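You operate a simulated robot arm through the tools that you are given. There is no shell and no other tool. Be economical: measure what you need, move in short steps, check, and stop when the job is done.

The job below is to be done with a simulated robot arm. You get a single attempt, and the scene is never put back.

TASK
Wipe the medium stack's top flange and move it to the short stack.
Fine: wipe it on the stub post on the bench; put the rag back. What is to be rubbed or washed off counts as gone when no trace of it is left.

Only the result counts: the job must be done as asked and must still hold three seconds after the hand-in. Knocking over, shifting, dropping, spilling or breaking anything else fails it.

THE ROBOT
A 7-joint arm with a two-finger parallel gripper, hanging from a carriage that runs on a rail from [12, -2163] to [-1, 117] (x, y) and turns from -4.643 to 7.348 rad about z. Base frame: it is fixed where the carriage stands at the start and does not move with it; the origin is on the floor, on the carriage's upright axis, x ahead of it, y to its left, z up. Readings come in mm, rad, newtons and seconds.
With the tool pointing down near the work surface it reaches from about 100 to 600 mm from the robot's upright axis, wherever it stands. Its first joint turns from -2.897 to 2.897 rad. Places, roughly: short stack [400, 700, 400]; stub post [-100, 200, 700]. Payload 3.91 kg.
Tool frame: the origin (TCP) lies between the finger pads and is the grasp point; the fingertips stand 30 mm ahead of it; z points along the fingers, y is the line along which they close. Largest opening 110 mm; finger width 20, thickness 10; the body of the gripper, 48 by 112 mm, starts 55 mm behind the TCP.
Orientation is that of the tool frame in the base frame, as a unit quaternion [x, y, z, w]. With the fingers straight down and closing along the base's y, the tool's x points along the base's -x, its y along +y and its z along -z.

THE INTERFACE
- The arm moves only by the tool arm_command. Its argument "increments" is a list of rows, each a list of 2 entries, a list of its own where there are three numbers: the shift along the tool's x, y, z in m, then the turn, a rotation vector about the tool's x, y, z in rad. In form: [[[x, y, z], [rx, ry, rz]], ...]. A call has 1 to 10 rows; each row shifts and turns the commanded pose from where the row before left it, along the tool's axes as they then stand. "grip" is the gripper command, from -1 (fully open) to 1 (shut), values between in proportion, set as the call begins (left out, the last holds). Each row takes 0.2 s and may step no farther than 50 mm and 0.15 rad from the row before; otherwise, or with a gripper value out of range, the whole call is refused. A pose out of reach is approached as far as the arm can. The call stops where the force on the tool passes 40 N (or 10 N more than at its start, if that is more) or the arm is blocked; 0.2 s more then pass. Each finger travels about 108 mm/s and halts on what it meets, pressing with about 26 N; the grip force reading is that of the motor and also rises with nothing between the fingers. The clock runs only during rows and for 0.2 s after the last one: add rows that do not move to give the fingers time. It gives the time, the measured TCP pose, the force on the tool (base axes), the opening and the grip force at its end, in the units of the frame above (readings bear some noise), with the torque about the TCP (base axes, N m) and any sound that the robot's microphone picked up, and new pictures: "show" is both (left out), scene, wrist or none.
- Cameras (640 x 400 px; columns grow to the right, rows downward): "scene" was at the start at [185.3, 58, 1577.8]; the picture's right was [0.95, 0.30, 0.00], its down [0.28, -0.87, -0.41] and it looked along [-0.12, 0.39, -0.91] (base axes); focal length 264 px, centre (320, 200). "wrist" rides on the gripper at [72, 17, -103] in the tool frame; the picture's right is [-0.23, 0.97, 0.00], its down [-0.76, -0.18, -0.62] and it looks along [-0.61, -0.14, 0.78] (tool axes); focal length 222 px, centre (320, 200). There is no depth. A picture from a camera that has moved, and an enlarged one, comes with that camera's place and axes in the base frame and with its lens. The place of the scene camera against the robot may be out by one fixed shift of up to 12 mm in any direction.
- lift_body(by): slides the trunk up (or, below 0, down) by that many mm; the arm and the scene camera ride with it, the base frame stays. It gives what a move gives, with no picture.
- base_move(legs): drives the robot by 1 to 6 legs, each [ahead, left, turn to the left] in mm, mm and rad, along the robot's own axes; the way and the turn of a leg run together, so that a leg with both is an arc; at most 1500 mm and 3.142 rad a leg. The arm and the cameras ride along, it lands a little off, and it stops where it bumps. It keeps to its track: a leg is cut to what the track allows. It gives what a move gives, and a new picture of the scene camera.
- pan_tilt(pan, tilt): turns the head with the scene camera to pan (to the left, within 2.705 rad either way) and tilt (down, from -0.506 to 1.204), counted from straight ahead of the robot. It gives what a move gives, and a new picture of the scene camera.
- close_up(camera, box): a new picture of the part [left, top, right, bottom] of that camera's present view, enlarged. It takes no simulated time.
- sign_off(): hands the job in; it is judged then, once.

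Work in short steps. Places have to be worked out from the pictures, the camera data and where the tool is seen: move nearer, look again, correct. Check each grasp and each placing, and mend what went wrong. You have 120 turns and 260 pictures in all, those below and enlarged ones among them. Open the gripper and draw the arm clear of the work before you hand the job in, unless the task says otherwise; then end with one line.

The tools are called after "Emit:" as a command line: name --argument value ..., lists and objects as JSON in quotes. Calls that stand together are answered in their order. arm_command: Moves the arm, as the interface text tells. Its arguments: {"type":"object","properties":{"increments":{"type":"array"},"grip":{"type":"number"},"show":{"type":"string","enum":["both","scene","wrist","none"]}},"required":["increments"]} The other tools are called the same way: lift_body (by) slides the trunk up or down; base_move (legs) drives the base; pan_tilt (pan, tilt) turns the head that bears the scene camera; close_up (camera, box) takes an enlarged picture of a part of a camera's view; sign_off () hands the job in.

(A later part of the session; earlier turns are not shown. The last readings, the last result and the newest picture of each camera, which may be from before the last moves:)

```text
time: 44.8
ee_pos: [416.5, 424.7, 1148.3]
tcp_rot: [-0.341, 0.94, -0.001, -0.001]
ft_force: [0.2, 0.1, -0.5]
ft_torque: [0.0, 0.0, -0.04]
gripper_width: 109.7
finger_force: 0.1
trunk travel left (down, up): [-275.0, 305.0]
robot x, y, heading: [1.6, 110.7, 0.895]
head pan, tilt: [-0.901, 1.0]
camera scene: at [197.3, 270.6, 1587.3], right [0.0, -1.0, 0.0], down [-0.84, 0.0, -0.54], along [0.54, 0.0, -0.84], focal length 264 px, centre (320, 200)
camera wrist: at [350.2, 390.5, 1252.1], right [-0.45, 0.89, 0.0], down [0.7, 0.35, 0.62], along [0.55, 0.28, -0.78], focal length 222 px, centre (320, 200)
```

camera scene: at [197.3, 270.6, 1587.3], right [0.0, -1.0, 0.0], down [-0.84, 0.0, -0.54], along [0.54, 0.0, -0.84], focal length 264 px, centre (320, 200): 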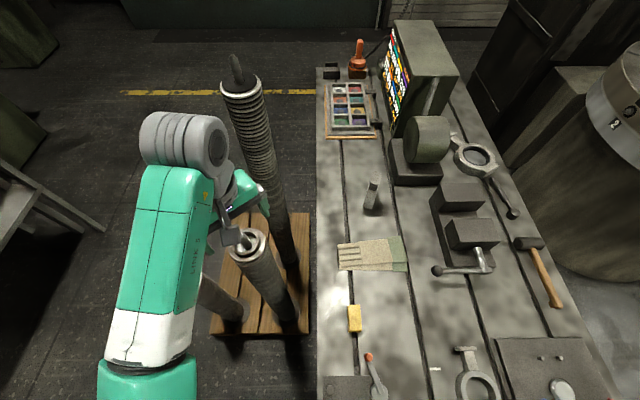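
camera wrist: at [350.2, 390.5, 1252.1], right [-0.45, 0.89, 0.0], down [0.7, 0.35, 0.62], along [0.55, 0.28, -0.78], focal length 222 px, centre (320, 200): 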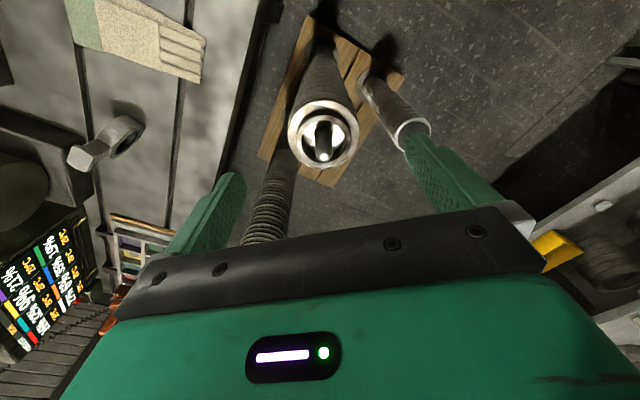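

The tool is upright again and the flange shows centred at (322, 135), i.e. near [446, 442]. I enlarge it.

Emit:
close_up --camera "wrist" --box '[260, 80, 390, 180]'

Emit:
close_up --camera "scene" --box '[200, 200, 320, 300]'

```text
4.00 times, centred on (325, 130) of wrist
camera zoom: at [350.2, 390.5, 1252.1], right [-0.45, 0.89, 0.0], down [0.7, 0.35, 0.62], along [0.55, 0.28, -0.78], focal length 888 px, centre (300, 480)
```

zoom: 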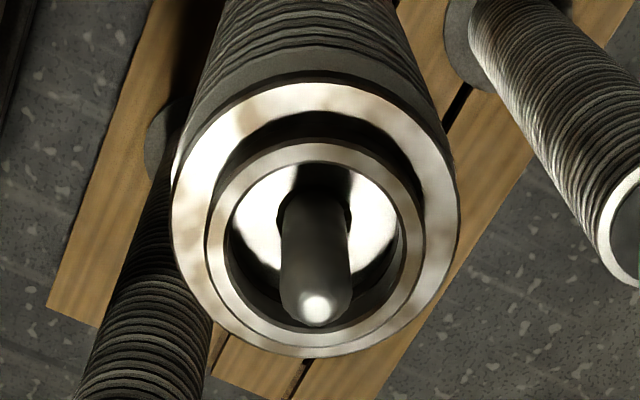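

```text
4.00 times, centred on (260, 250) of scene
camera zoom: at [197.3, 270.6, 1587.3], right [0.0, -1.0, 0.0], down [-0.84, 0.0, -0.54], along [0.54, 0.0, -0.84], focal length 1055 px, centre (560, 0)
```

zoom: 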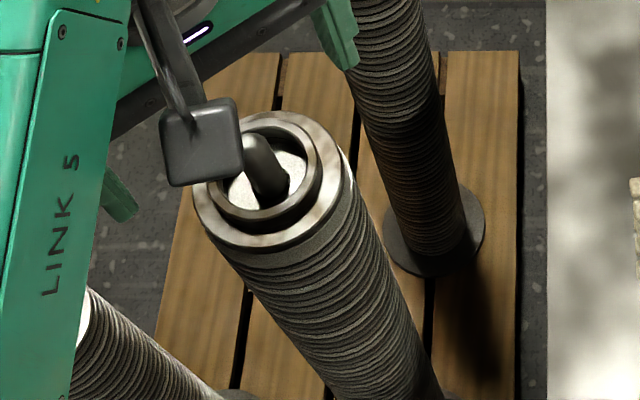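

The stack axis works out at about [447.5, 446], plate top near z 980, neck about 16–20 mm tall and 65 mm wide, post tip near 1040. I centre over it and descend partway, open.

Emit:
arm_command --increments '[[[-0.038, -0.004, 0], [0, 0, 0]], [[0, 0, 0.04], [0, 0, 0]], [[0, 0, 0.04], [0, 0, 0]], [[0, 0, 0], [0, 0, 0]]]' --grip -1 --show "both"

Emit:
close_up --camera "wrist" --box '[200, 100, 440, 260]'

```text
time: 45.8
ee_pos: [447.4, 446.6, 1066.1]
tcp_rot: [-0.34, 0.94, -0.001, -0.002]
ft_force: [0.8, 0.3, -0.3]
ft_torque: [-0.03, -0.02, -0.02]
gripper_width: 110.1
finger_force: 0.0
trunk travel left (down, up): [-275.0, 305.0]
robot x, y, heading: [-0.3, 113.6, 0.9]
head pan, tilt: [-0.901, 1.0]
camera scene: at [197.3, 270.5, 1587.3], right [0.0, -1.0, 0.0], down [-0.84, 0.0, -0.54], along [0.54, 0.0, -0.84], focal length 264 px, centre (320, 200)
camera wrist: at [380.3, 412.5, 1171.5], right [-0.45, 0.89, 0.0], down [0.7, 0.35, 0.62], along [0.55, 0.28, -0.78], focal length 222 px, centre (320, 200)
```

scene: 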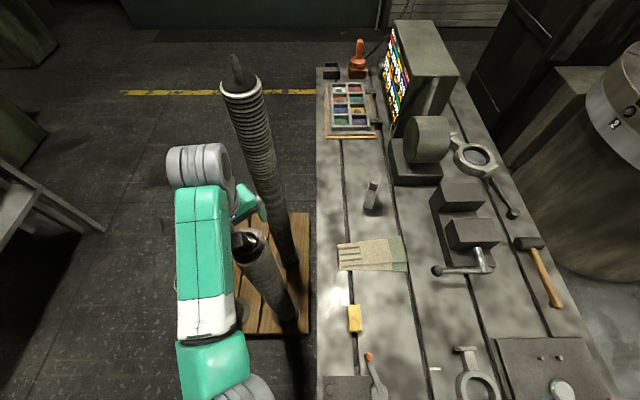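
wrist: 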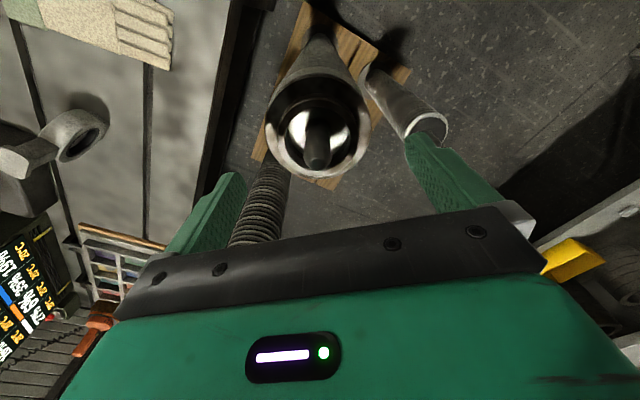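

```text
2.50 times, centred on (320, 180) of wrist
camera zoom: at [380.3, 412.5, 1171.5], right [-0.45, 0.89, 0.0], down [0.7, 0.35, 0.62], along [0.55, 0.28, -0.78], focal length 555 px, centre (320, 250)
```

zoom: 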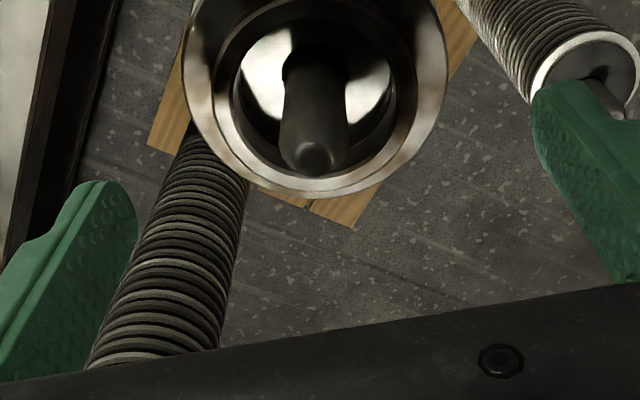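

Post tip computes to [447.5, 445.3, 1038], so centring is within 1–2 mm. I narrow the fingers to about 74 mm and descend to tips near z 1000 to view the neck up close.

Emit:
arm_command --increments '[[[0, 0, 0], [0, 0, 0]], [[0, 0, 0.02], [0, 0, 0]], [[0, 0, 0.016], [0, 0, 0]], [[0, 0, 0], [0, 0, 0]]]' --grip -0.34 --show "wrist"

Emit:
close_up --camera "wrist" --box '[200, 60, 440, 220]'

Emit:
close_up --camera "scene" --box '[210, 200, 310, 270]'

```text
time: 46.8
ee_pos: [447.9, 445.8, 1030.6]
tcp_rot: [-0.341, 0.94, -0.001, -0.002]
ft_force: [-0.4, -1.4, 0.1]
ft_torque: [-0.03, 0.05, -0.01]
gripper_width: 74.0
finger_force: 0.2
trunk travel left (down, up): [-275.0, 305.0]
robot x, y, heading: [0.7, 113.5, 0.898]
head pan, tilt: [-0.901, 1.0]
camera wrist: at [381.4, 412.0, 1134.9], right [-0.45, 0.89, 0.0], down [0.7, 0.35, 0.62], along [0.55, 0.28, -0.78], focal length 222 px, centre (320, 200)
```

wrist: 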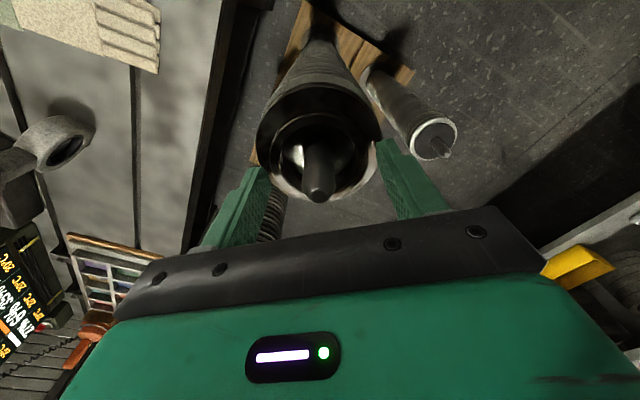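

```text
2.50 times, centred on (320, 140) of wrist
camera zoom: at [381.4, 412.0, 1134.9], right [-0.45, 0.89, 0.0], down [0.7, 0.35, 0.62], along [0.55, 0.28, -0.78], focal length 555 px, centre (320, 350)
```

zoom: 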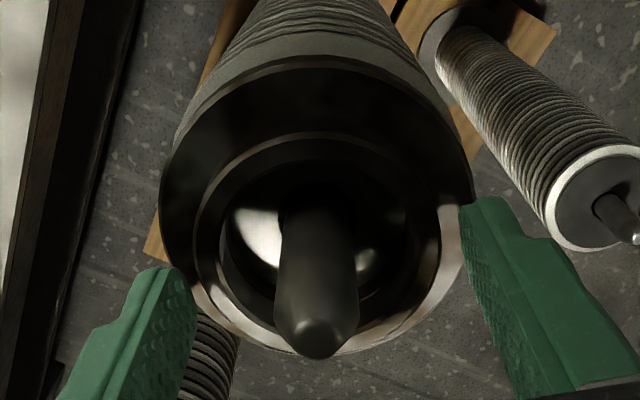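

```text
5.71 times, centred on (260, 235) of scene
camera zoom: at [197.3, 270.6, 1587.3], right [0.0, -1.0, 0.0], down [-0.84, 0.0, -0.54], along [0.54, 0.0, -0.84], focal length 1507 px, centre (663, 0)
```

zoom: 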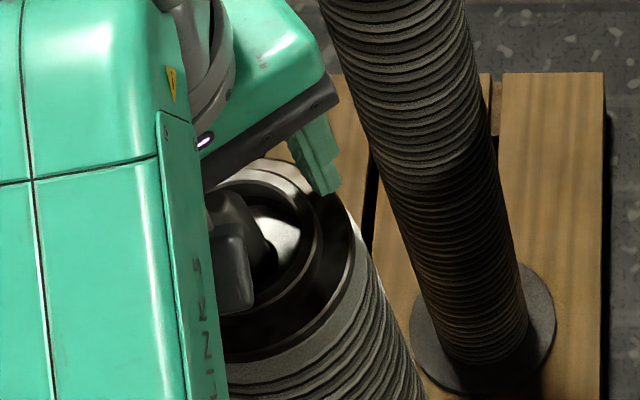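

Tips are around z 1001 and flank the neck, over the plate's rim. I feel downward in 4 mm rows until the plate is touched.

Emit:
arm_command --increments '[[[0, 0, 0.006], [0, 0, 0]], [[0, 0, 0.006], [0, 0, 0]], [[0, 0, 0.003], [0, 0, 0]], [[0, 0, 0.003], [0, 0, 0]], [[0, 0, 0.003], [0, 0, 0]], [[0, 0, 0.003], [0, 0, 0]]]' --show "wrist"

Emit:
close_up --camera "wrist" --box '[200, 60, 440, 220]'

```text
time: 47.6
ee_pos: [449.0, 445.9, 1019.6]
tcp_rot: [-0.341, 0.94, 0.001, 0.001]
ft_force: [-3.5, -3.8, 15.8]
ft_torque: [-0.34, 0.16, -0.07]
gripper_width: 73.4
finger_force: 0.0
trunk travel left (down, up): [-275.0, 305.0]
robot x, y, heading: [-0.7, 117.0, 0.893]
head pan, tilt: [-0.901, 1.0]
stopped in row 4: the force on the tool passed its limit at 46 N (the readings are from after the stop); the commanded pose is now the measured one
camera wrist: at [381.6, 412.1, 1124.1], right [-0.45, 0.89, 0.0], down [0.7, 0.35, 0.62], along [0.56, 0.28, -0.78], focal length 222 px, centre (320, 200)
```

wrist: 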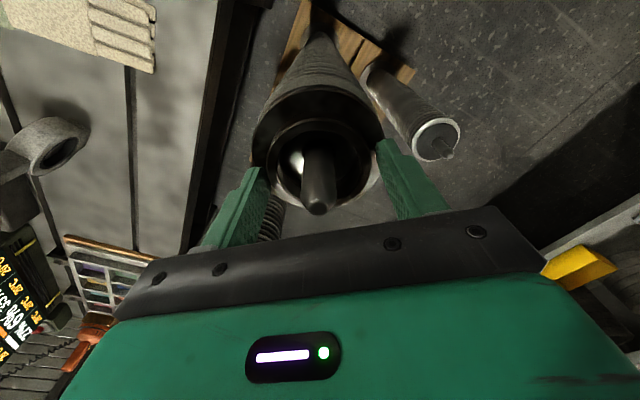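

```text
2.50 times, centred on (320, 140) of wrist
camera zoom: at [381.6, 412.1, 1124.1], right [-0.45, 0.89, 0.0], down [0.7, 0.35, 0.62], along [0.56, 0.28, -0.78], focal length 555 px, centre (320, 350)
```

zoom: 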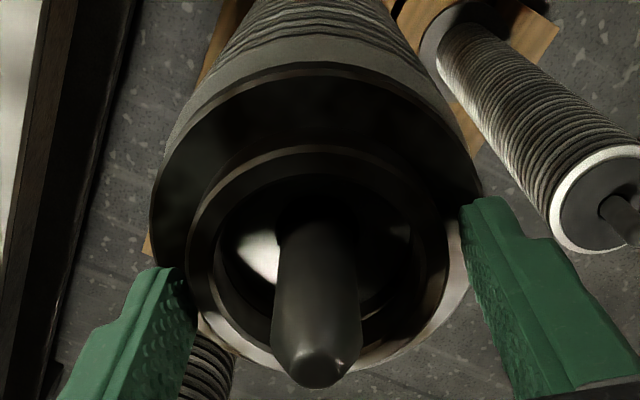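

Contact came at tips z 989.6, the plate's top face most likely. I back up 2 mm, shift 3 mm along tool x toward the axis, and close on the neck.

Emit:
arm_command --increments '[[[0.003, 0, -0.002], [0, 0, 0]], [[0, 0, 0], [0, 0, 0]], [[0, 0, 0], [0, 0, 0]]]' --show "none"

Emit:
arm_command --increments '[[[0, 0, 0], [0, 0, 0]], [[0, 0, 0], [0, 0, 0]], [[0, 0, 0], [0, 0, 0]], [[0, 0, 0], [0, 0, 0]]]' --grip 1 --show "wrist"

Emit:
close_up --camera "wrist" --box '[200, 60, 440, 220]'

```text
time: 48.4
ee_pos: [445.3, 443.3, 1021.3]
tcp_rot: [-0.34, 0.94, 0.0, -0.001]
ft_force: [0.4, 1.0, 0.4]
ft_torque: [-0.02, -0.01, 0.0]
gripper_width: 73.6
finger_force: 0.1
trunk travel left (down, up): [-275.0, 305.0]
robot x, y, heading: [-1.6, 111.1, 0.899]
head pan, tilt: [-0.901, 1.0]
```

```text
time: 49.4
ee_pos: [446.6, 443.8, 1022.4]
tcp_rot: [-0.341, 0.94, 0.0, 0.001]
ft_force: [-0.3, 0.8, 0.3]
ft_torque: [-0.11, -0.06, 0.02]
gripper_width: 65.1
finger_force: 26.1
trunk travel left (down, up): [-275.0, 305.0]
robot x, y, heading: [-4.0, 112.7, 0.895]
head pan, tilt: [-0.901, 1.0]
camera wrist: at [379.2, 410.2, 1125.2], right [-0.45, 0.89, 0.0], down [0.7, 0.35, 0.62], along [0.56, 0.28, -0.78], focal length 222 px, centre (320, 200)
```

wrist: 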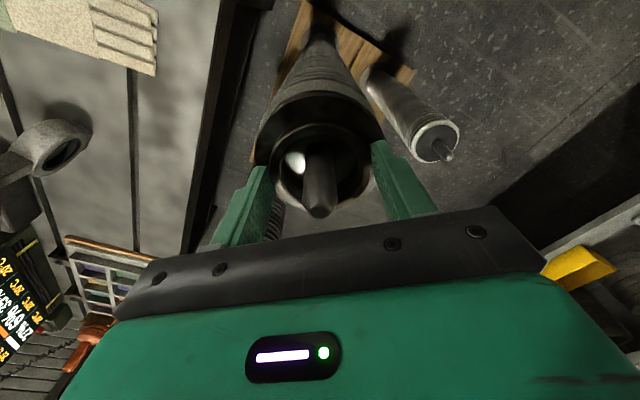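

```text
2.50 times, centred on (320, 140) of wrist
camera zoom: at [379.2, 410.2, 1125.2], right [-0.45, 0.89, 0.0], down [0.7, 0.35, 0.62], along [0.56, 0.28, -0.78], focal length 555 px, centre (320, 350)
```

zoom: 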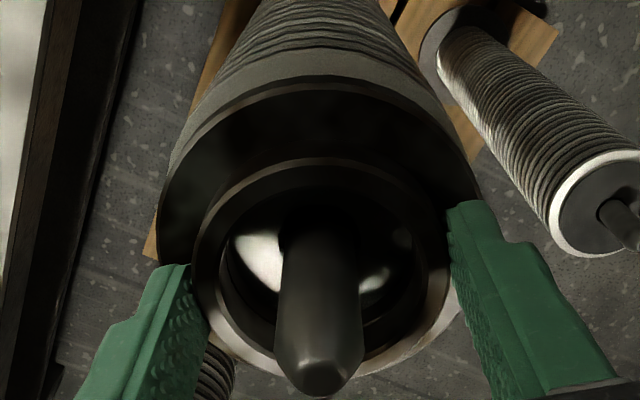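

Gripped at 65 mm with full force. I lift slowly, straight up, and look.

Emit:
arm_command --increments '[[[0, 0, -0.01], [0, 0, 0]], [[0, 0, -0.015], [0, 0, 0]], [[0, 0, -0.02], [0, 0, 0]], [[0, 0, -0.02], [0, 0, 0]], [[0, 0, -0.02], [0, 0, 0]], [[0, 0, 0], [0, 0, 0]]]' --show "both"

Emit:
close_up --camera "wrist" --box '[200, 60, 440, 220]'

Emit:
close_up --camera "scene" --box '[190, 180, 310, 280]'

```text
time: 50.8
ee_pos: [445.8, 444.9, 1105.8]
tcp_rot: [-0.34, 0.94, 0.0, -0.001]
ft_force: [0.3, -0.2, -4.3]
ft_torque: [-0.04, 0.05, 0.01]
gripper_width: 65.2
finger_force: 26.2
trunk travel left (down, up): [-275.0, 305.0]
robot x, y, heading: [1.5, 116.3, 0.894]
head pan, tilt: [-0.901, 1.0]
camera scene: at [197.2, 270.4, 1587.2], right [0.0, -1.0, 0.0], down [-0.84, 0.0, -0.54], along [0.54, 0.0, -0.84], focal length 264 px, centre (320, 200)
camera wrist: at [378.6, 411.0, 1210.2], right [-0.45, 0.89, 0.0], down [0.7, 0.35, 0.62], along [0.56, 0.28, -0.78], focal length 222 px, centre (320, 200)
```

scene: 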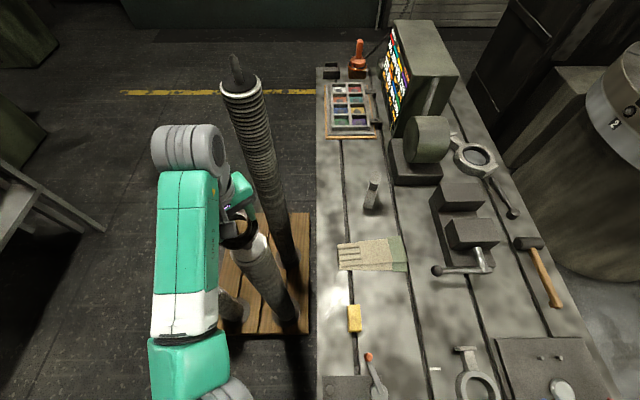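
wrist: 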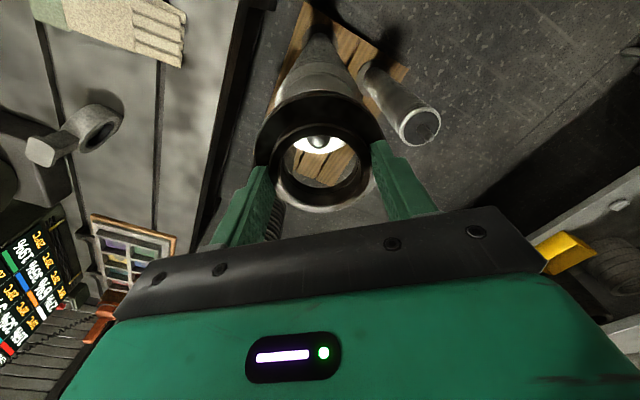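

```text
2.50 times, centred on (320, 140) of wrist
camera zoom: at [378.6, 411.0, 1210.2], right [-0.45, 0.89, 0.0], down [0.7, 0.35, 0.62], along [0.56, 0.28, -0.78], focal length 555 px, centre (320, 350)
```

zoom: 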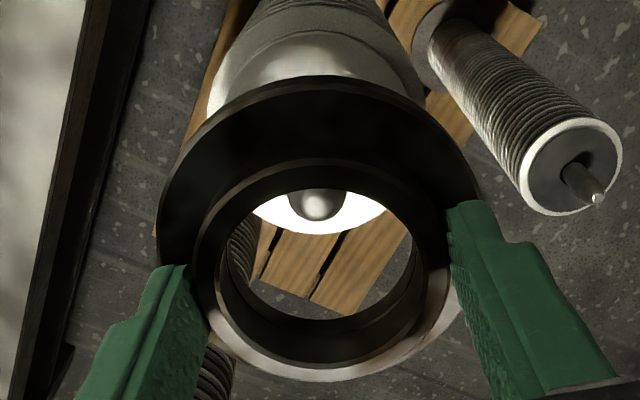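

```text
4.00 times, centred on (250, 230) of scene
camera zoom: at [197.2, 270.4, 1587.2], right [0.0, -1.0, 0.0], down [-0.84, 0.0, -0.54], along [0.54, 0.0, -0.84], focal length 1055 px, centre (600, 80)
```

zoom: 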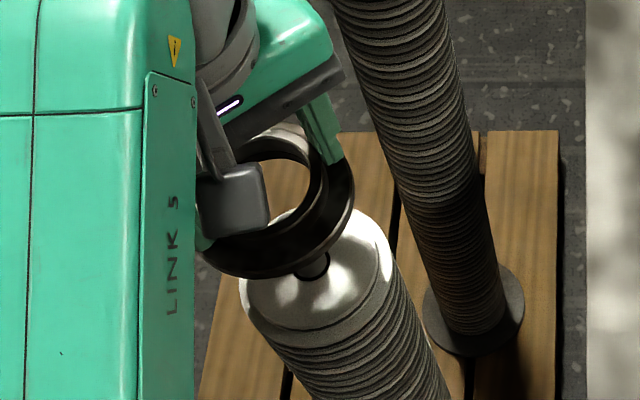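

The flange is held level and clear of the medium stack. I drive the carriage back along the rail by about 215 mm so that the stub post and rag are at a comfortable radius, then look at the bench.

Emit:
base_move --legs '[[-168, -134, 0]]'

Emit:
pan_tilt --pan 1.1 --tilt 1.0

```text
time: 52.5
ee_pos: [445.5, 233.2, 1105.4]
tcp_rot: [-0.342, 0.94, 0.0, 0.0]
ft_force: [0.8, -0.8, -4.5]
ft_torque: [-0.02, 0.01, 0.0]
gripper_width: 65.1
finger_force: 25.8
trunk travel left (down, up): [-275.0, 305.0]
robot x, y, heading: [3.9, -100.4, 0.9]
head pan, tilt: [-0.901, 1.0]
camera scene: at [198.0, 57.2, 1587.2], right [0.0, -1.0, 0.0], down [-0.84, 0.0, -0.54], along [0.54, 0.0, -0.84], focal length 264 px, centre (320, 200)
```

scene: 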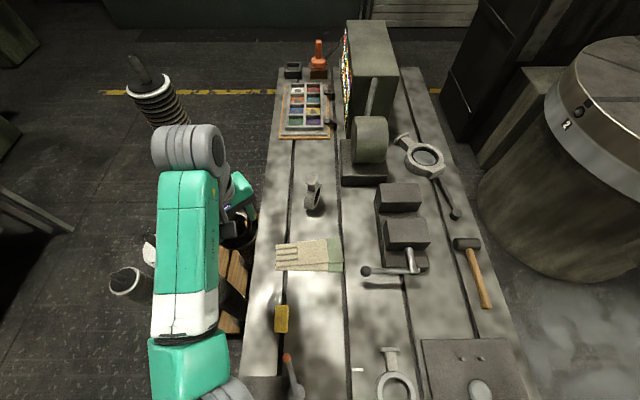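

```text
time: 54.4
ee_pos: [446.5, 233.9, 1106.3]
tcp_rot: [-0.342, 0.94, 0.0, 0.0]
ft_force: [0.0, 0.0, -4.7]
ft_torque: [-0.02, 0.02, -0.04]
gripper_width: 65.3
finger_force: 26.0
trunk travel left (down, up): [-275.0, 305.0]
robot x, y, heading: [-3.4, -104.3, 0.899]
head pan, tilt: [1.1, 1.0]
camera scene: at [99.5, 120.8, 1587.2], right [0.91, 0.41, 0.0], down [0.35, -0.77, -0.54], along [-0.22, 0.49, -0.84], focal length 264 px, centre (320, 200)
```

scene: 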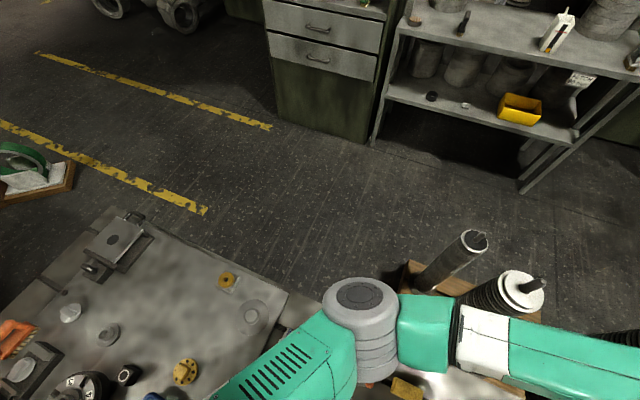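

The stub post (a disc with a low boss) sits at about (255, 312) in the view. I bring the flange over toward it at height.

Emit:
arm_command --increments '[[[0.0349, 0.0247, 0], [0, 0, 0]], [[0.0349, 0.0247, 0], [0, 0, 0]], [[0.0349, 0.0247, 0], [0, 0, 0]], [[0.0349, 0.0247, 0], [0, 0, 0]], [[0.0349, 0.0247, 0], [0, 0, 0]], [[0.0349, 0.0247, 0], [0, 0, 0]], [[0.0349, 0.0247, 0], [0, 0, 0]], [[0.0349, 0.0247, 0], [0, 0, 0]], [[0.0349, 0.0247, 0], [0, 0, 0]], [[0.0349, 0.0247, 0], [0, 0, 0]]]' --show "wrist"

Emit:
pan_tilt --pan 1.1 --tilt 1.15

```text
time: 56.6
ee_pos: [20.0, 194.4, 1106.2]
tcp_rot: [-0.342, 0.94, 0.0, 0.0]
ft_force: [1.3, 0.3, -3.8]
ft_torque: [0.03, 0.0, -0.01]
gripper_width: 64.9
finger_force: 26.4
trunk travel left (down, up): [-275.0, 305.0]
robot x, y, heading: [3.3, -99.7, 0.896]
head pan, tilt: [1.1, 1.0]
camera wrist: at [-47.8, 160.9, 1209.9], right [-0.45, 0.89, 0.0], down [0.7, 0.35, 0.62], along [0.56, 0.28, -0.78], focal length 222 px, centre (320, 200)
```

wrist: 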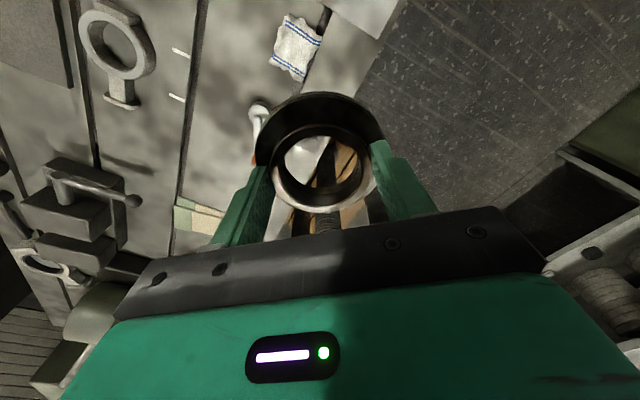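

```text
time: 57.3
ee_pos: [19.7, 194.7, 1104.7]
tcp_rot: [-0.342, 0.94, 0.001, -0.001]
ft_force: [0.1, -0.1, -4.8]
ft_torque: [-0.02, 0.01, -0.02]
gripper_width: 65.1
finger_force: 25.9
trunk travel left (down, up): [-275.0, 305.0]
robot x, y, heading: [1.1, -100.4, 0.897]
head pan, tilt: [1.1, 1.15]
camera scene: at [103.8, 111.6, 1577.6], right [0.91, 0.41, 0.0], down [0.38, -0.83, -0.41], along [-0.17, 0.37, -0.91], focal length 264 px, centre (320, 200)
```

scene: 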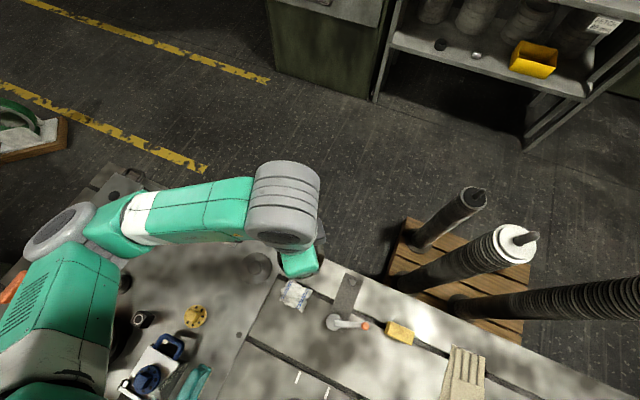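

I enlarge the stub post and rag in this view.

Emit:
close_up --camera "scene" --box '[220, 240, 320, 320]'

Emit:
close_up --camera "scene" --box '[260, 250, 420, 350]'

```text
5.00 times, centred on (270, 280) of scene
camera zoom: at [103.8, 111.6, 1577.6], right [0.91, 0.41, 0.0], down [0.38, -0.83, -0.41], along [-0.17, 0.37, -0.91], focal length 1319 px, centre (570, -200)
```

zoom: 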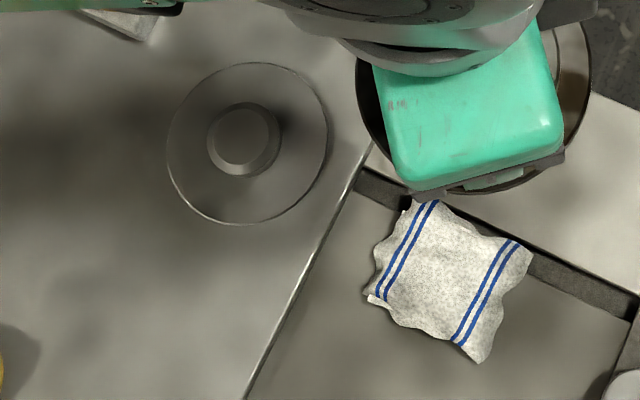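

```text
4.00 times, centred on (340, 300) of scene
camera zoom: at [103.8, 111.6, 1577.6], right [0.91, 0.41, 0.0], down [0.38, -0.83, -0.41], along [-0.17, 0.37, -0.91], focal length 1055 px, centre (240, -200)
```

zoom: 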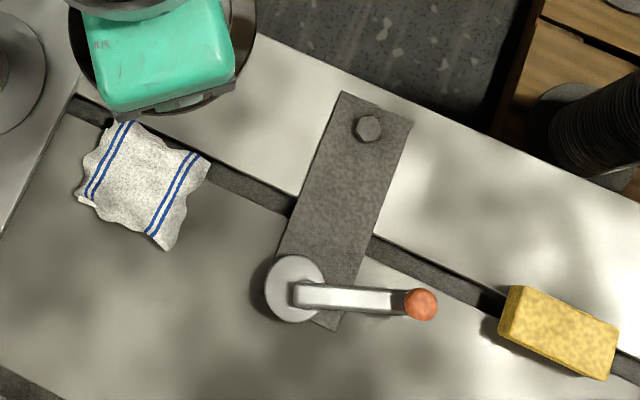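

The stub's boss is about 46 mm wide and 20 mm tall on a 104 mm disc near [-148, 159, 700]; the rag is near [9, 138]. I move behind the stub along the camera's viewing direction and lower so the wrist camera can measure it.

Emit:
arm_command --increments '[[[0.0378, 0.0101, 0.015], [0, 0, 0]], [[0.0378, 0.0101, 0.015], [0, 0, 0]], [[0.0378, 0.0101, 0.015], [0, 0, 0]], [[0.0378, 0.0101, 0.015], [0, 0, 0]], [[0.0378, 0.0101, 0.015], [0, 0, 0]], [[0.0378, 0.0101, 0.015], [0, 0, 0]], [[0.0378, 0.0101, 0.015], [0, 0, 0]], [[0, 0, 0], [0, 0, 0]]]' --show "both"

```text
time: 59.1
ee_pos: [-229.6, 82.3, 1001.4]
tcp_rot: [-0.341, 0.94, 0.0, 0.0]
ft_force: [0.4, 0.0, -4.3]
ft_torque: [-0.02, 0.01, 0.02]
gripper_width: 64.9
finger_force: 26.4
trunk travel left (down, up): [-275.0, 305.0]
robot x, y, heading: [2.3, -101.5, 0.893]
head pan, tilt: [1.1, 1.15]
camera scene: at [103.8, 111.6, 1577.5], right [0.91, 0.41, 0.0], down [0.38, -0.83, -0.41], along [-0.17, 0.37, -0.91], focal length 264 px, centre (320, 200)
camera wrist: at [-296.5, 49.1, 1105.7], right [-0.45, 0.89, 0.0], down [0.7, 0.35, 0.62], along [0.56, 0.28, -0.78], focal length 222 px, centre (320, 200)
```

scene: 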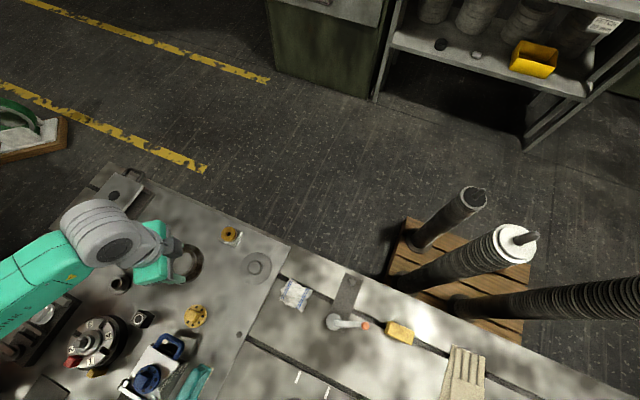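
wrist: 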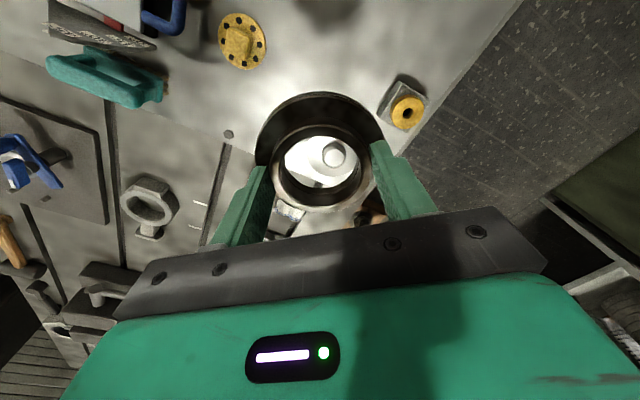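

The boss shows through the bore at about (333, 155). I enlarge both views.

Emit:
close_up --camera "wrist" --box '[240, 80, 400, 220]'

Emit:
close_up --camera "scene" --box '[120, 215, 290, 330]'

```text
2.86 times, centred on (320, 150) of wrist
camera zoom: at [-296.5, 49.1, 1105.7], right [-0.45, 0.89, 0.0], down [0.7, 0.35, 0.62], along [0.56, 0.28, -0.78], focal length 635 px, centre (320, 343)
```

zoom: 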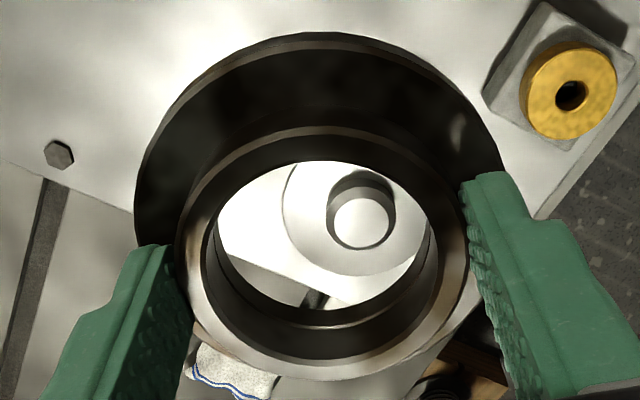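

```text
3.48 times, centred on (205, 272) of scene
camera zoom: at [103.8, 111.6, 1577.5], right [0.91, 0.41, 0.0], down [0.38, -0.83, -0.41], along [-0.17, 0.37, -0.91], focal length 917 px, centre (720, -52)
```

zoom: 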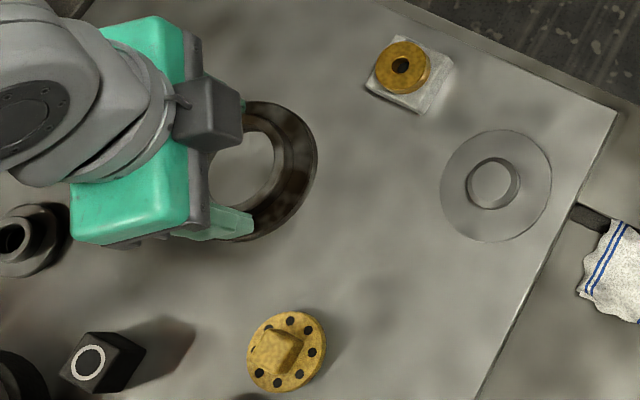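

Two views put the boss top between [-127, 168] (if z 720) and [-138, 160] (if z 745). I go over it at height 920 and look through the bore for the true offset.

Emit:
arm_command --increments '[[[-0.0327, 0.0003, 0.02], [0, 0, 0]], [[-0.0327, 0.0003, 0.02], [0, 0, 0]], [[-0.0327, 0.0003, 0.02], [0, 0, 0]], [[-0.0327, 0.0003, 0.02], [0, 0, 0]], [[0, 0, 0], [0, 0, 0]]]' --show "both"

Emit:
close_up --camera "wrist" --box '[240, 80, 400, 220]'

Emit:
close_up --camera "scene" --box '[200, 210, 310, 300]'

```text
time: 60.3
ee_pos: [-129.2, 167.0, 920.6]
tcp_rot: [-0.342, 0.94, 0.0, 0.0]
ft_force: [0.6, -0.4, -5.1]
ft_torque: [0.0, 0.03, 0.02]
gripper_width: 65.1
finger_force: 25.8
trunk travel left (down, up): [-275.0, 305.0]
robot x, y, heading: [-1.0, -103.1, 0.899]
head pan, tilt: [1.1, 1.15]
camera scene: at [104.0, 111.7, 1577.6], right [0.91, 0.41, 0.0], down [0.38, -0.83, -0.41], along [-0.17, 0.37, -0.91], focal length 264 px, centre (320, 200)
camera wrist: at [-196.0, 133.3, 1024.8], right [-0.45, 0.89, 0.0], down [0.7, 0.35, 0.62], along [0.56, 0.28, -0.78], focal length 222 px, centre (320, 200)
```

scene: 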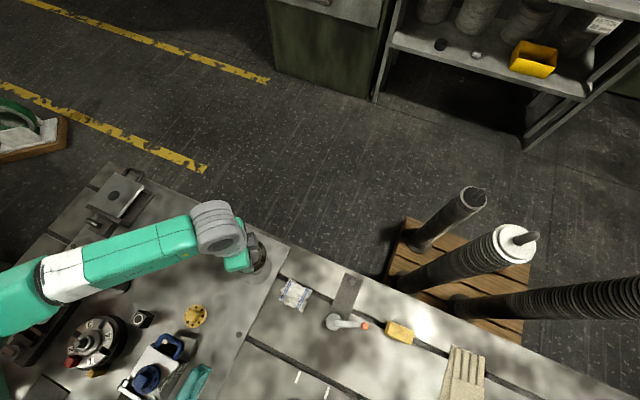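
wrist: 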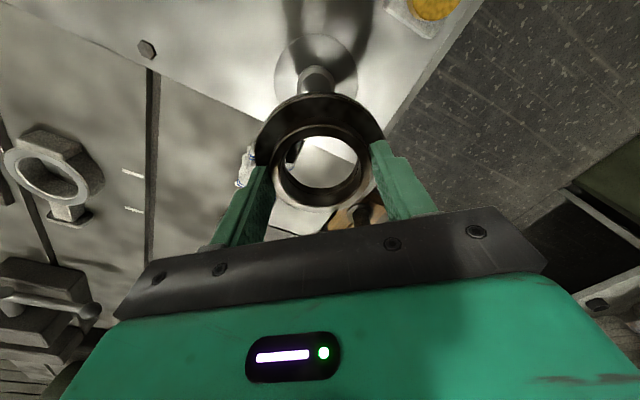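

```text
2.86 times, centred on (320, 150) of wrist
camera zoom: at [-196.0, 133.3, 1024.8], right [-0.45, 0.89, 0.0], down [0.7, 0.35, 0.62], along [0.56, 0.28, -0.78], focal length 635 px, centre (320, 343)
```

zoom: 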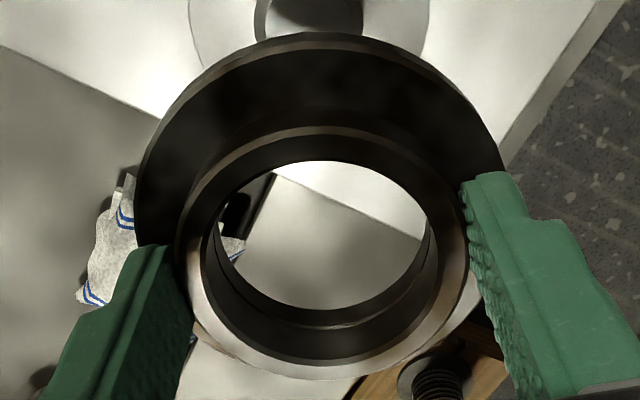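

```text
4.44 times, centred on (255, 255) of scene
camera zoom: at [104.0, 111.7, 1577.6], right [0.91, 0.41, 0.0], down [0.38, -0.83, -0.41], along [-0.17, 0.37, -0.91], focal length 1172 px, centre (609, -44)
```

zoom: 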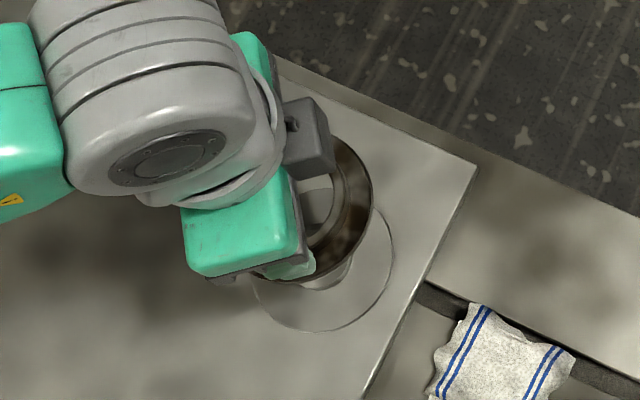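

The stub's disc is visible just ahead of the flange. I enlarge that part to pin it down.

Emit:
close_up --camera "wrist" --box '[250, 20, 390, 110]'

```text
4.44 times, centred on (320, 65) of wrist
camera zoom: at [-196.0, 133.3, 1024.8], right [-0.45, 0.89, 0.0], down [0.7, 0.35, 0.62], along [0.56, 0.28, -0.78], focal length 987 px, centre (320, 800)
```

zoom: 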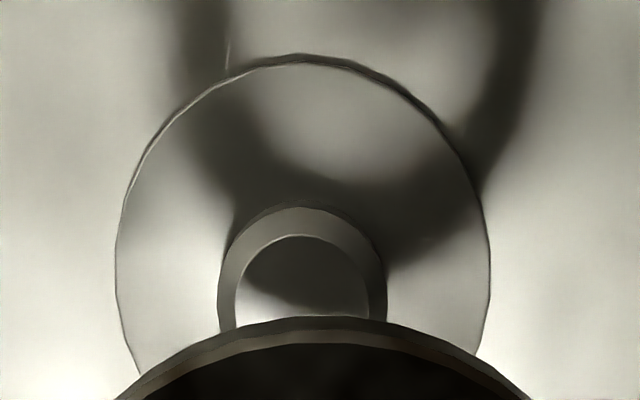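

After correcting for perspective, the stub axis comes out at about [-140, 158], boss top near z 750 and disc near z 725; boss about 44 mm against the roughly 51 mm bore. I shift 8.6 mm and descend to just above the boss.

Emit:
arm_command --increments '[[[0.0086, 0.0, 0.03], [0, 0, 0]], [[0, 0.0, 0.035], [0, 0, 0]], [[0, 0, 0.03], [0, 0, 0]], [[0, 0, 0], [0, 0, 0]]]' --show "wrist"

Emit:
close_up --camera "wrist" --box '[240, 80, 400, 220]'

Emit:
close_up --camera "scene" --box '[200, 210, 310, 300]'

```text
time: 61.3
ee_pos: [-133.9, 160.2, 826.1]
tcp_rot: [-0.342, 0.94, 0.0, 0.0]
ft_force: [0.0, 0.3, -3.3]
ft_torque: [-0.03, 0.01, -0.03]
gripper_width: 65.2
finger_force: 26.0
trunk travel left (down, up): [-275.0, 305.0]
robot x, y, heading: [2.5, -101.8, 0.898]
head pan, tilt: [1.1, 1.15]
camera wrist: at [-201.2, 126.9, 930.1], right [-0.45, 0.89, 0.0], down [0.7, 0.35, 0.62], along [0.56, 0.28, -0.78], focal length 222 px, centre (320, 200)
```

wrist: 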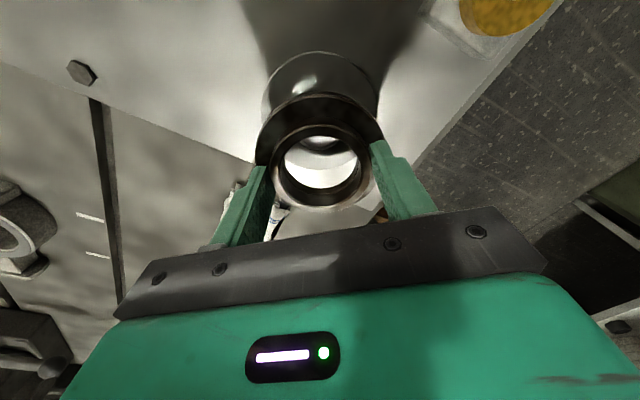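

```text
2.86 times, centred on (320, 150) of wrist
camera zoom: at [-201.2, 126.9, 930.1], right [-0.45, 0.89, 0.0], down [0.7, 0.35, 0.62], along [0.56, 0.28, -0.78], focal length 635 px, centre (320, 343)
```

zoom: 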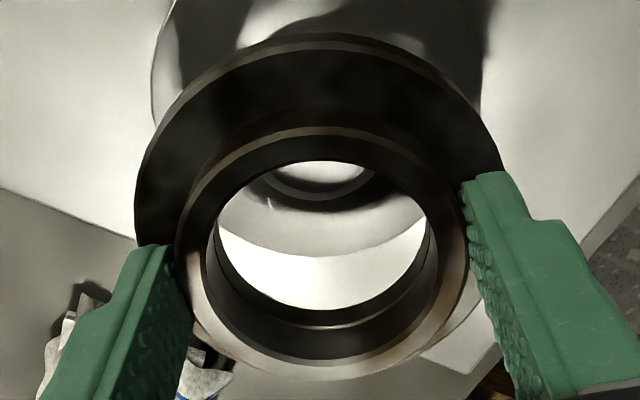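

```text
4.44 times, centred on (255, 255) of scene
camera zoom: at [103.9, 111.6, 1577.6], right [0.91, 0.41, 0.0], down [0.38, -0.83, -0.41], along [-0.17, 0.37, -0.91], focal length 1172 px, centre (609, -44)
```

zoom: 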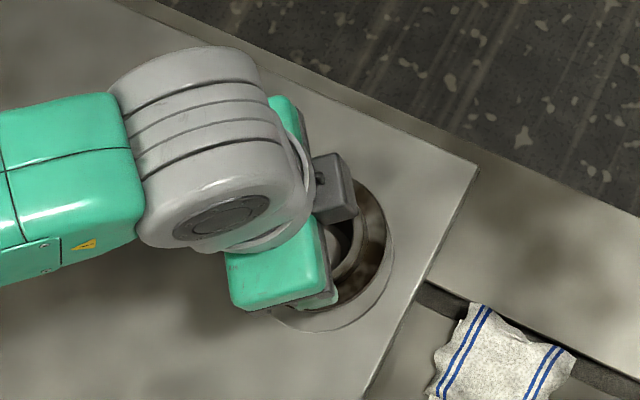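

Bore and plate centre line up with the TCP; the stub estimate along the viewing direction is still 5–8 mm uncertain. I enlarge the view through the bore.

Emit:
close_up --camera "wrist" --box '[280, 130, 360, 190]'

Emit:
close_up --camera "wrist" --box '[240, 40, 400, 140]'

```text
6.67 times, centred on (320, 160) of wrist
camera zoom: at [-201.2, 126.9, 930.1], right [-0.45, 0.89, 0.0], down [0.7, 0.35, 0.62], along [0.56, 0.28, -0.78], focal length 1481 px, centre (320, 467)
```

zoom: 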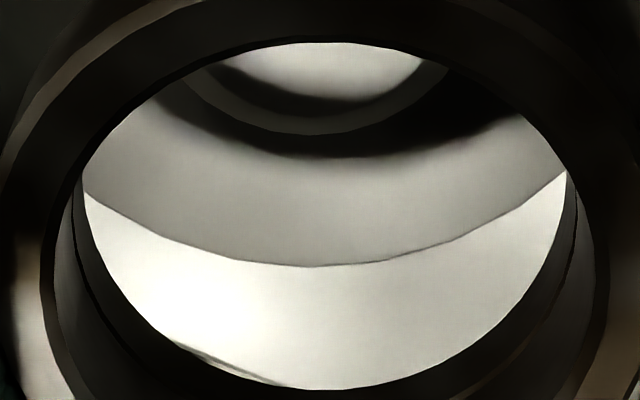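

```text
4.00 times, centred on (320, 90) of wrist
camera zoom: at [-201.2, 126.9, 930.1], right [-0.45, 0.89, 0.0], down [0.7, 0.35, 0.62], along [0.56, 0.28, -0.78], focal length 888 px, centre (320, 640)
```

zoom: 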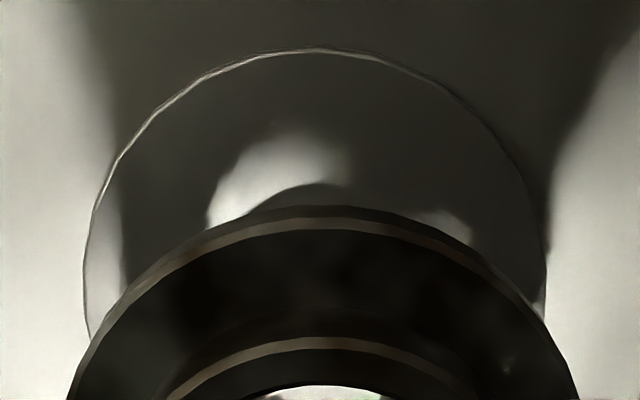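

Now consistent: disc centre [-140, 157.5] at z 731, boss top about 744. The flange centre is at [-134, 161], so I shift 6.5 mm along tool x and 1 mm along y, descend to just above the boss and check.

Emit:
arm_command --increments '[[[0.0065, 0.001, 0.0], [0, 0, 0]], [[0, 0.0, 0.015], [0, 0, 0]], [[0, 0, 0.014], [0, 0, 0]], [[0, 0, 0], [0, 0, 0]]]' --show "none"

Emit:
close_up --camera "wrist" --box '[280, 130, 360, 190]'

Emit:
close_up --camera "wrist" --box '[220, 30, 420, 210]'

```text
time: 62.3
ee_pos: [-140.5, 158.0, 797.1]
tcp_rot: [-0.342, 0.94, 0.0, -0.001]
ft_force: [0.8, 0.7, -5.1]
ft_torque: [0.04, 0.05, 0.0]
gripper_width: 65.0
finger_force: 26.4
trunk travel left (down, up): [-275.0, 305.0]
robot x, y, heading: [0.6, -104.2, 0.9]
head pan, tilt: [1.1, 1.15]
```

```text
6.67 times, centred on (320, 160) of wrist
camera zoom: at [-207.6, 123.7, 901.7], right [-0.45, 0.89, 0.0], down [0.7, 0.35, 0.62], along [0.56, 0.28, -0.78], focal length 1481 px, centre (320, 467)
```

zoom: 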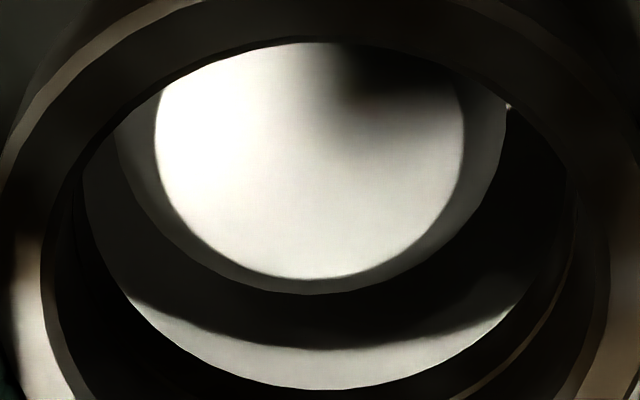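

```text
2.22 times, centred on (320, 120) of wrist
camera zoom: at [-207.6, 123.7, 901.7], right [-0.45, 0.89, 0.0], down [0.7, 0.35, 0.62], along [0.56, 0.28, -0.78], focal length 494 px, centre (320, 378)
```

zoom: 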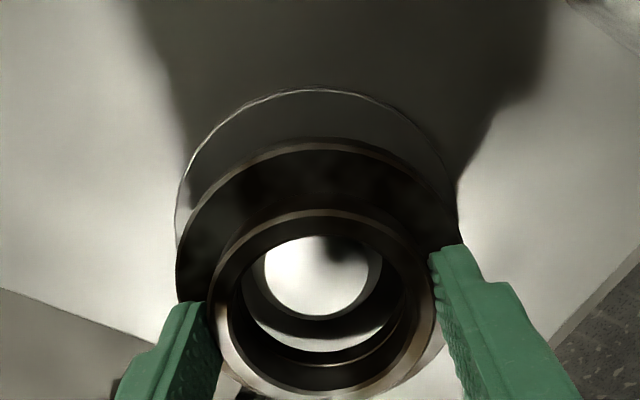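

The boss lies about 2–3 mm ahead and 1.5 mm to the -y side of the bore centre. I correct that and lower in small rows until it seats.

Emit:
arm_command --increments '[[[-0.0018, -0.0014, 0.0], [0, 0, 0]], [[0, 0.0, 0.006], [0, 0, 0]], [[0, 0, 0.004], [0, 0, 0]], [[0, 0, 0.003], [0, 0, 0]], [[0, 0, 0.003], [0, 0, 0]], [[0, 0, 0.003], [0, 0, 0]], [[0, 0, 0.003], [0, 0, 0]], [[0, 0, 0.003], [0, 0, 0]], [[0, 0, 0.003], [0, 0, 0]]]' --show "none"

Emit:
close_up --camera "wrist" --box '[220, 30, 420, 210]'

```text
time: 64.1
ee_pos: [-138.3, 158.2, 775.6]
tcp_rot: [-0.341, 0.94, 0.001, 0.001]
ft_force: [-0.2, -4.7, 24.8]
ft_torque: [-0.72, 0.42, 0.01]
gripper_width: 61.4
finger_force: 25.8
trunk travel left (down, up): [-275.0, 305.0]
robot x, y, heading: [-0.5, -95.3, 0.897]
head pan, tilt: [1.1, 1.15]
stopped in row 8: the force on the tool passed its limit at 50 N (the readings are from after the stop); the commanded pose is now the measured one
```

```text
2.22 times, centred on (320, 120) of wrist
camera zoom: at [-205.5, 124.9, 880.0], right [-0.45, 0.89, 0.0], down [0.7, 0.35, 0.62], along [0.56, 0.28, -0.78], focal length 494 px, centre (320, 378)
```

zoom: 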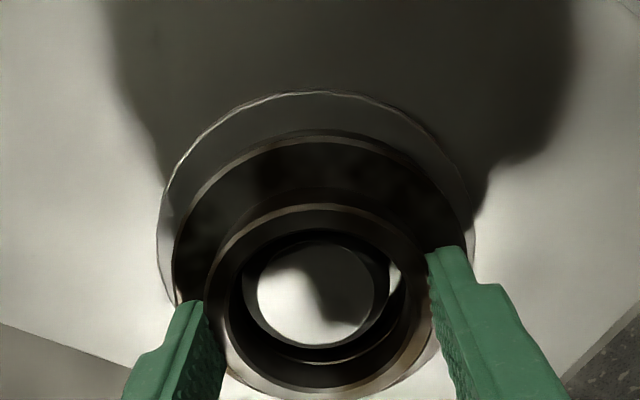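

It touched at TCP 775.6, about where the plate should meet the disc, though the opening changed to 61 mm, so it may sit slightly tilted. I open gently and look.

Emit:
arm_command --increments '[[[0, 0.0, 0.0], [0, 0, 0]], [[0, 0, 0], [0, 0, 0]]]' --grip -0.36 --show "none"

Emit:
close_up --camera "wrist" --box '[220, 30, 420, 210]'

Emit:
close_up --camera "scene" --box '[200, 210, 310, 300]'

```text
time: 64.7
ee_pos: [-140.8, 161.6, 775.3]
tcp_rot: [-0.342, 0.94, 0.002, 0.0]
ft_force: [-5.7, 2.8, 27.6]
ft_torque: [-0.78, -0.5, -0.09]
gripper_width: 71.7
finger_force: 0.0
trunk travel left (down, up): [-275.0, 305.0]
robot x, y, heading: [1.6, -100.3, 0.898]
head pan, tilt: [1.1, 1.15]
```

```text
2.22 times, centred on (320, 120) of wrist
camera zoom: at [-207.4, 127.0, 880.1], right [-0.45, 0.89, 0.0], down [0.7, 0.35, 0.62], along [0.56, 0.28, -0.78], focal length 494 px, centre (320, 378)
```

zoom: 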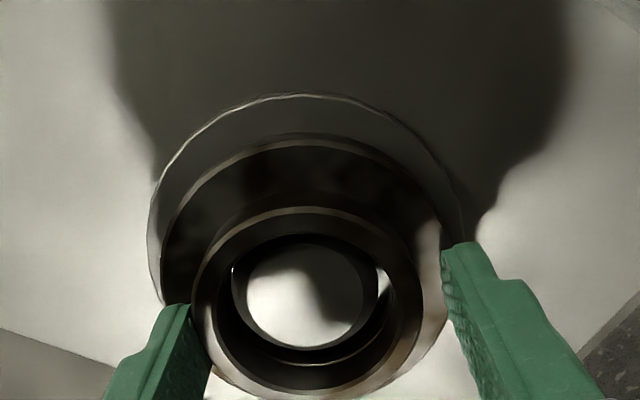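

```text
4.44 times, centred on (255, 255) of scene
camera zoom: at [102.9, 112.6, 1577.9], right [0.91, 0.41, 0.0], down [0.38, -0.83, -0.41], along [-0.17, 0.37, -0.91], focal length 1172 px, centre (609, -44)
```

zoom: 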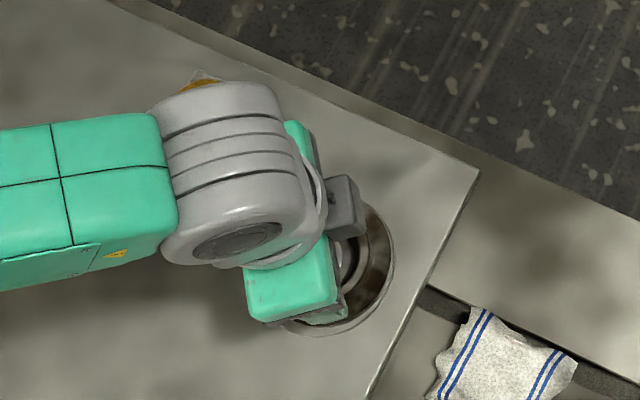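

The fingertips still press on the plate with 27 N. I raise 3 mm to unload, then read again.

Emit:
arm_command --increments '[[[0, 0.0, -0.003], [0, 0, 0]], [[0, 0, 0], [0, 0, 0]]]' --grip -0.5 --show "none"

Emit:
close_up --camera "wrist" --box '[220, 30, 420, 210]'

```text
time: 65.3
ee_pos: [-137.1, 158.1, 777.1]
tcp_rot: [-0.341, 0.94, 0.0, 0.001]
ft_force: [0.2, -0.4, -0.7]
ft_torque: [-0.01, -0.02, 0.01]
gripper_width: 82.3
finger_force: 0.0
trunk travel left (down, up): [-275.0, 305.0]
robot x, y, heading: [-0.7, -97.1, 0.901]
head pan, tilt: [1.1, 1.15]
```

```text
2.22 times, centred on (320, 120) of wrist
camera zoom: at [-204.6, 124.0, 881.3], right [-0.45, 0.89, 0.0], down [0.7, 0.35, 0.62], along [0.56, 0.28, -0.78], focal length 494 px, centre (320, 378)
```

zoom: 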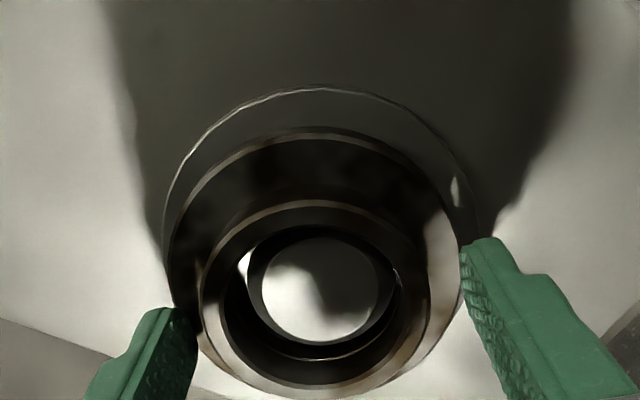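

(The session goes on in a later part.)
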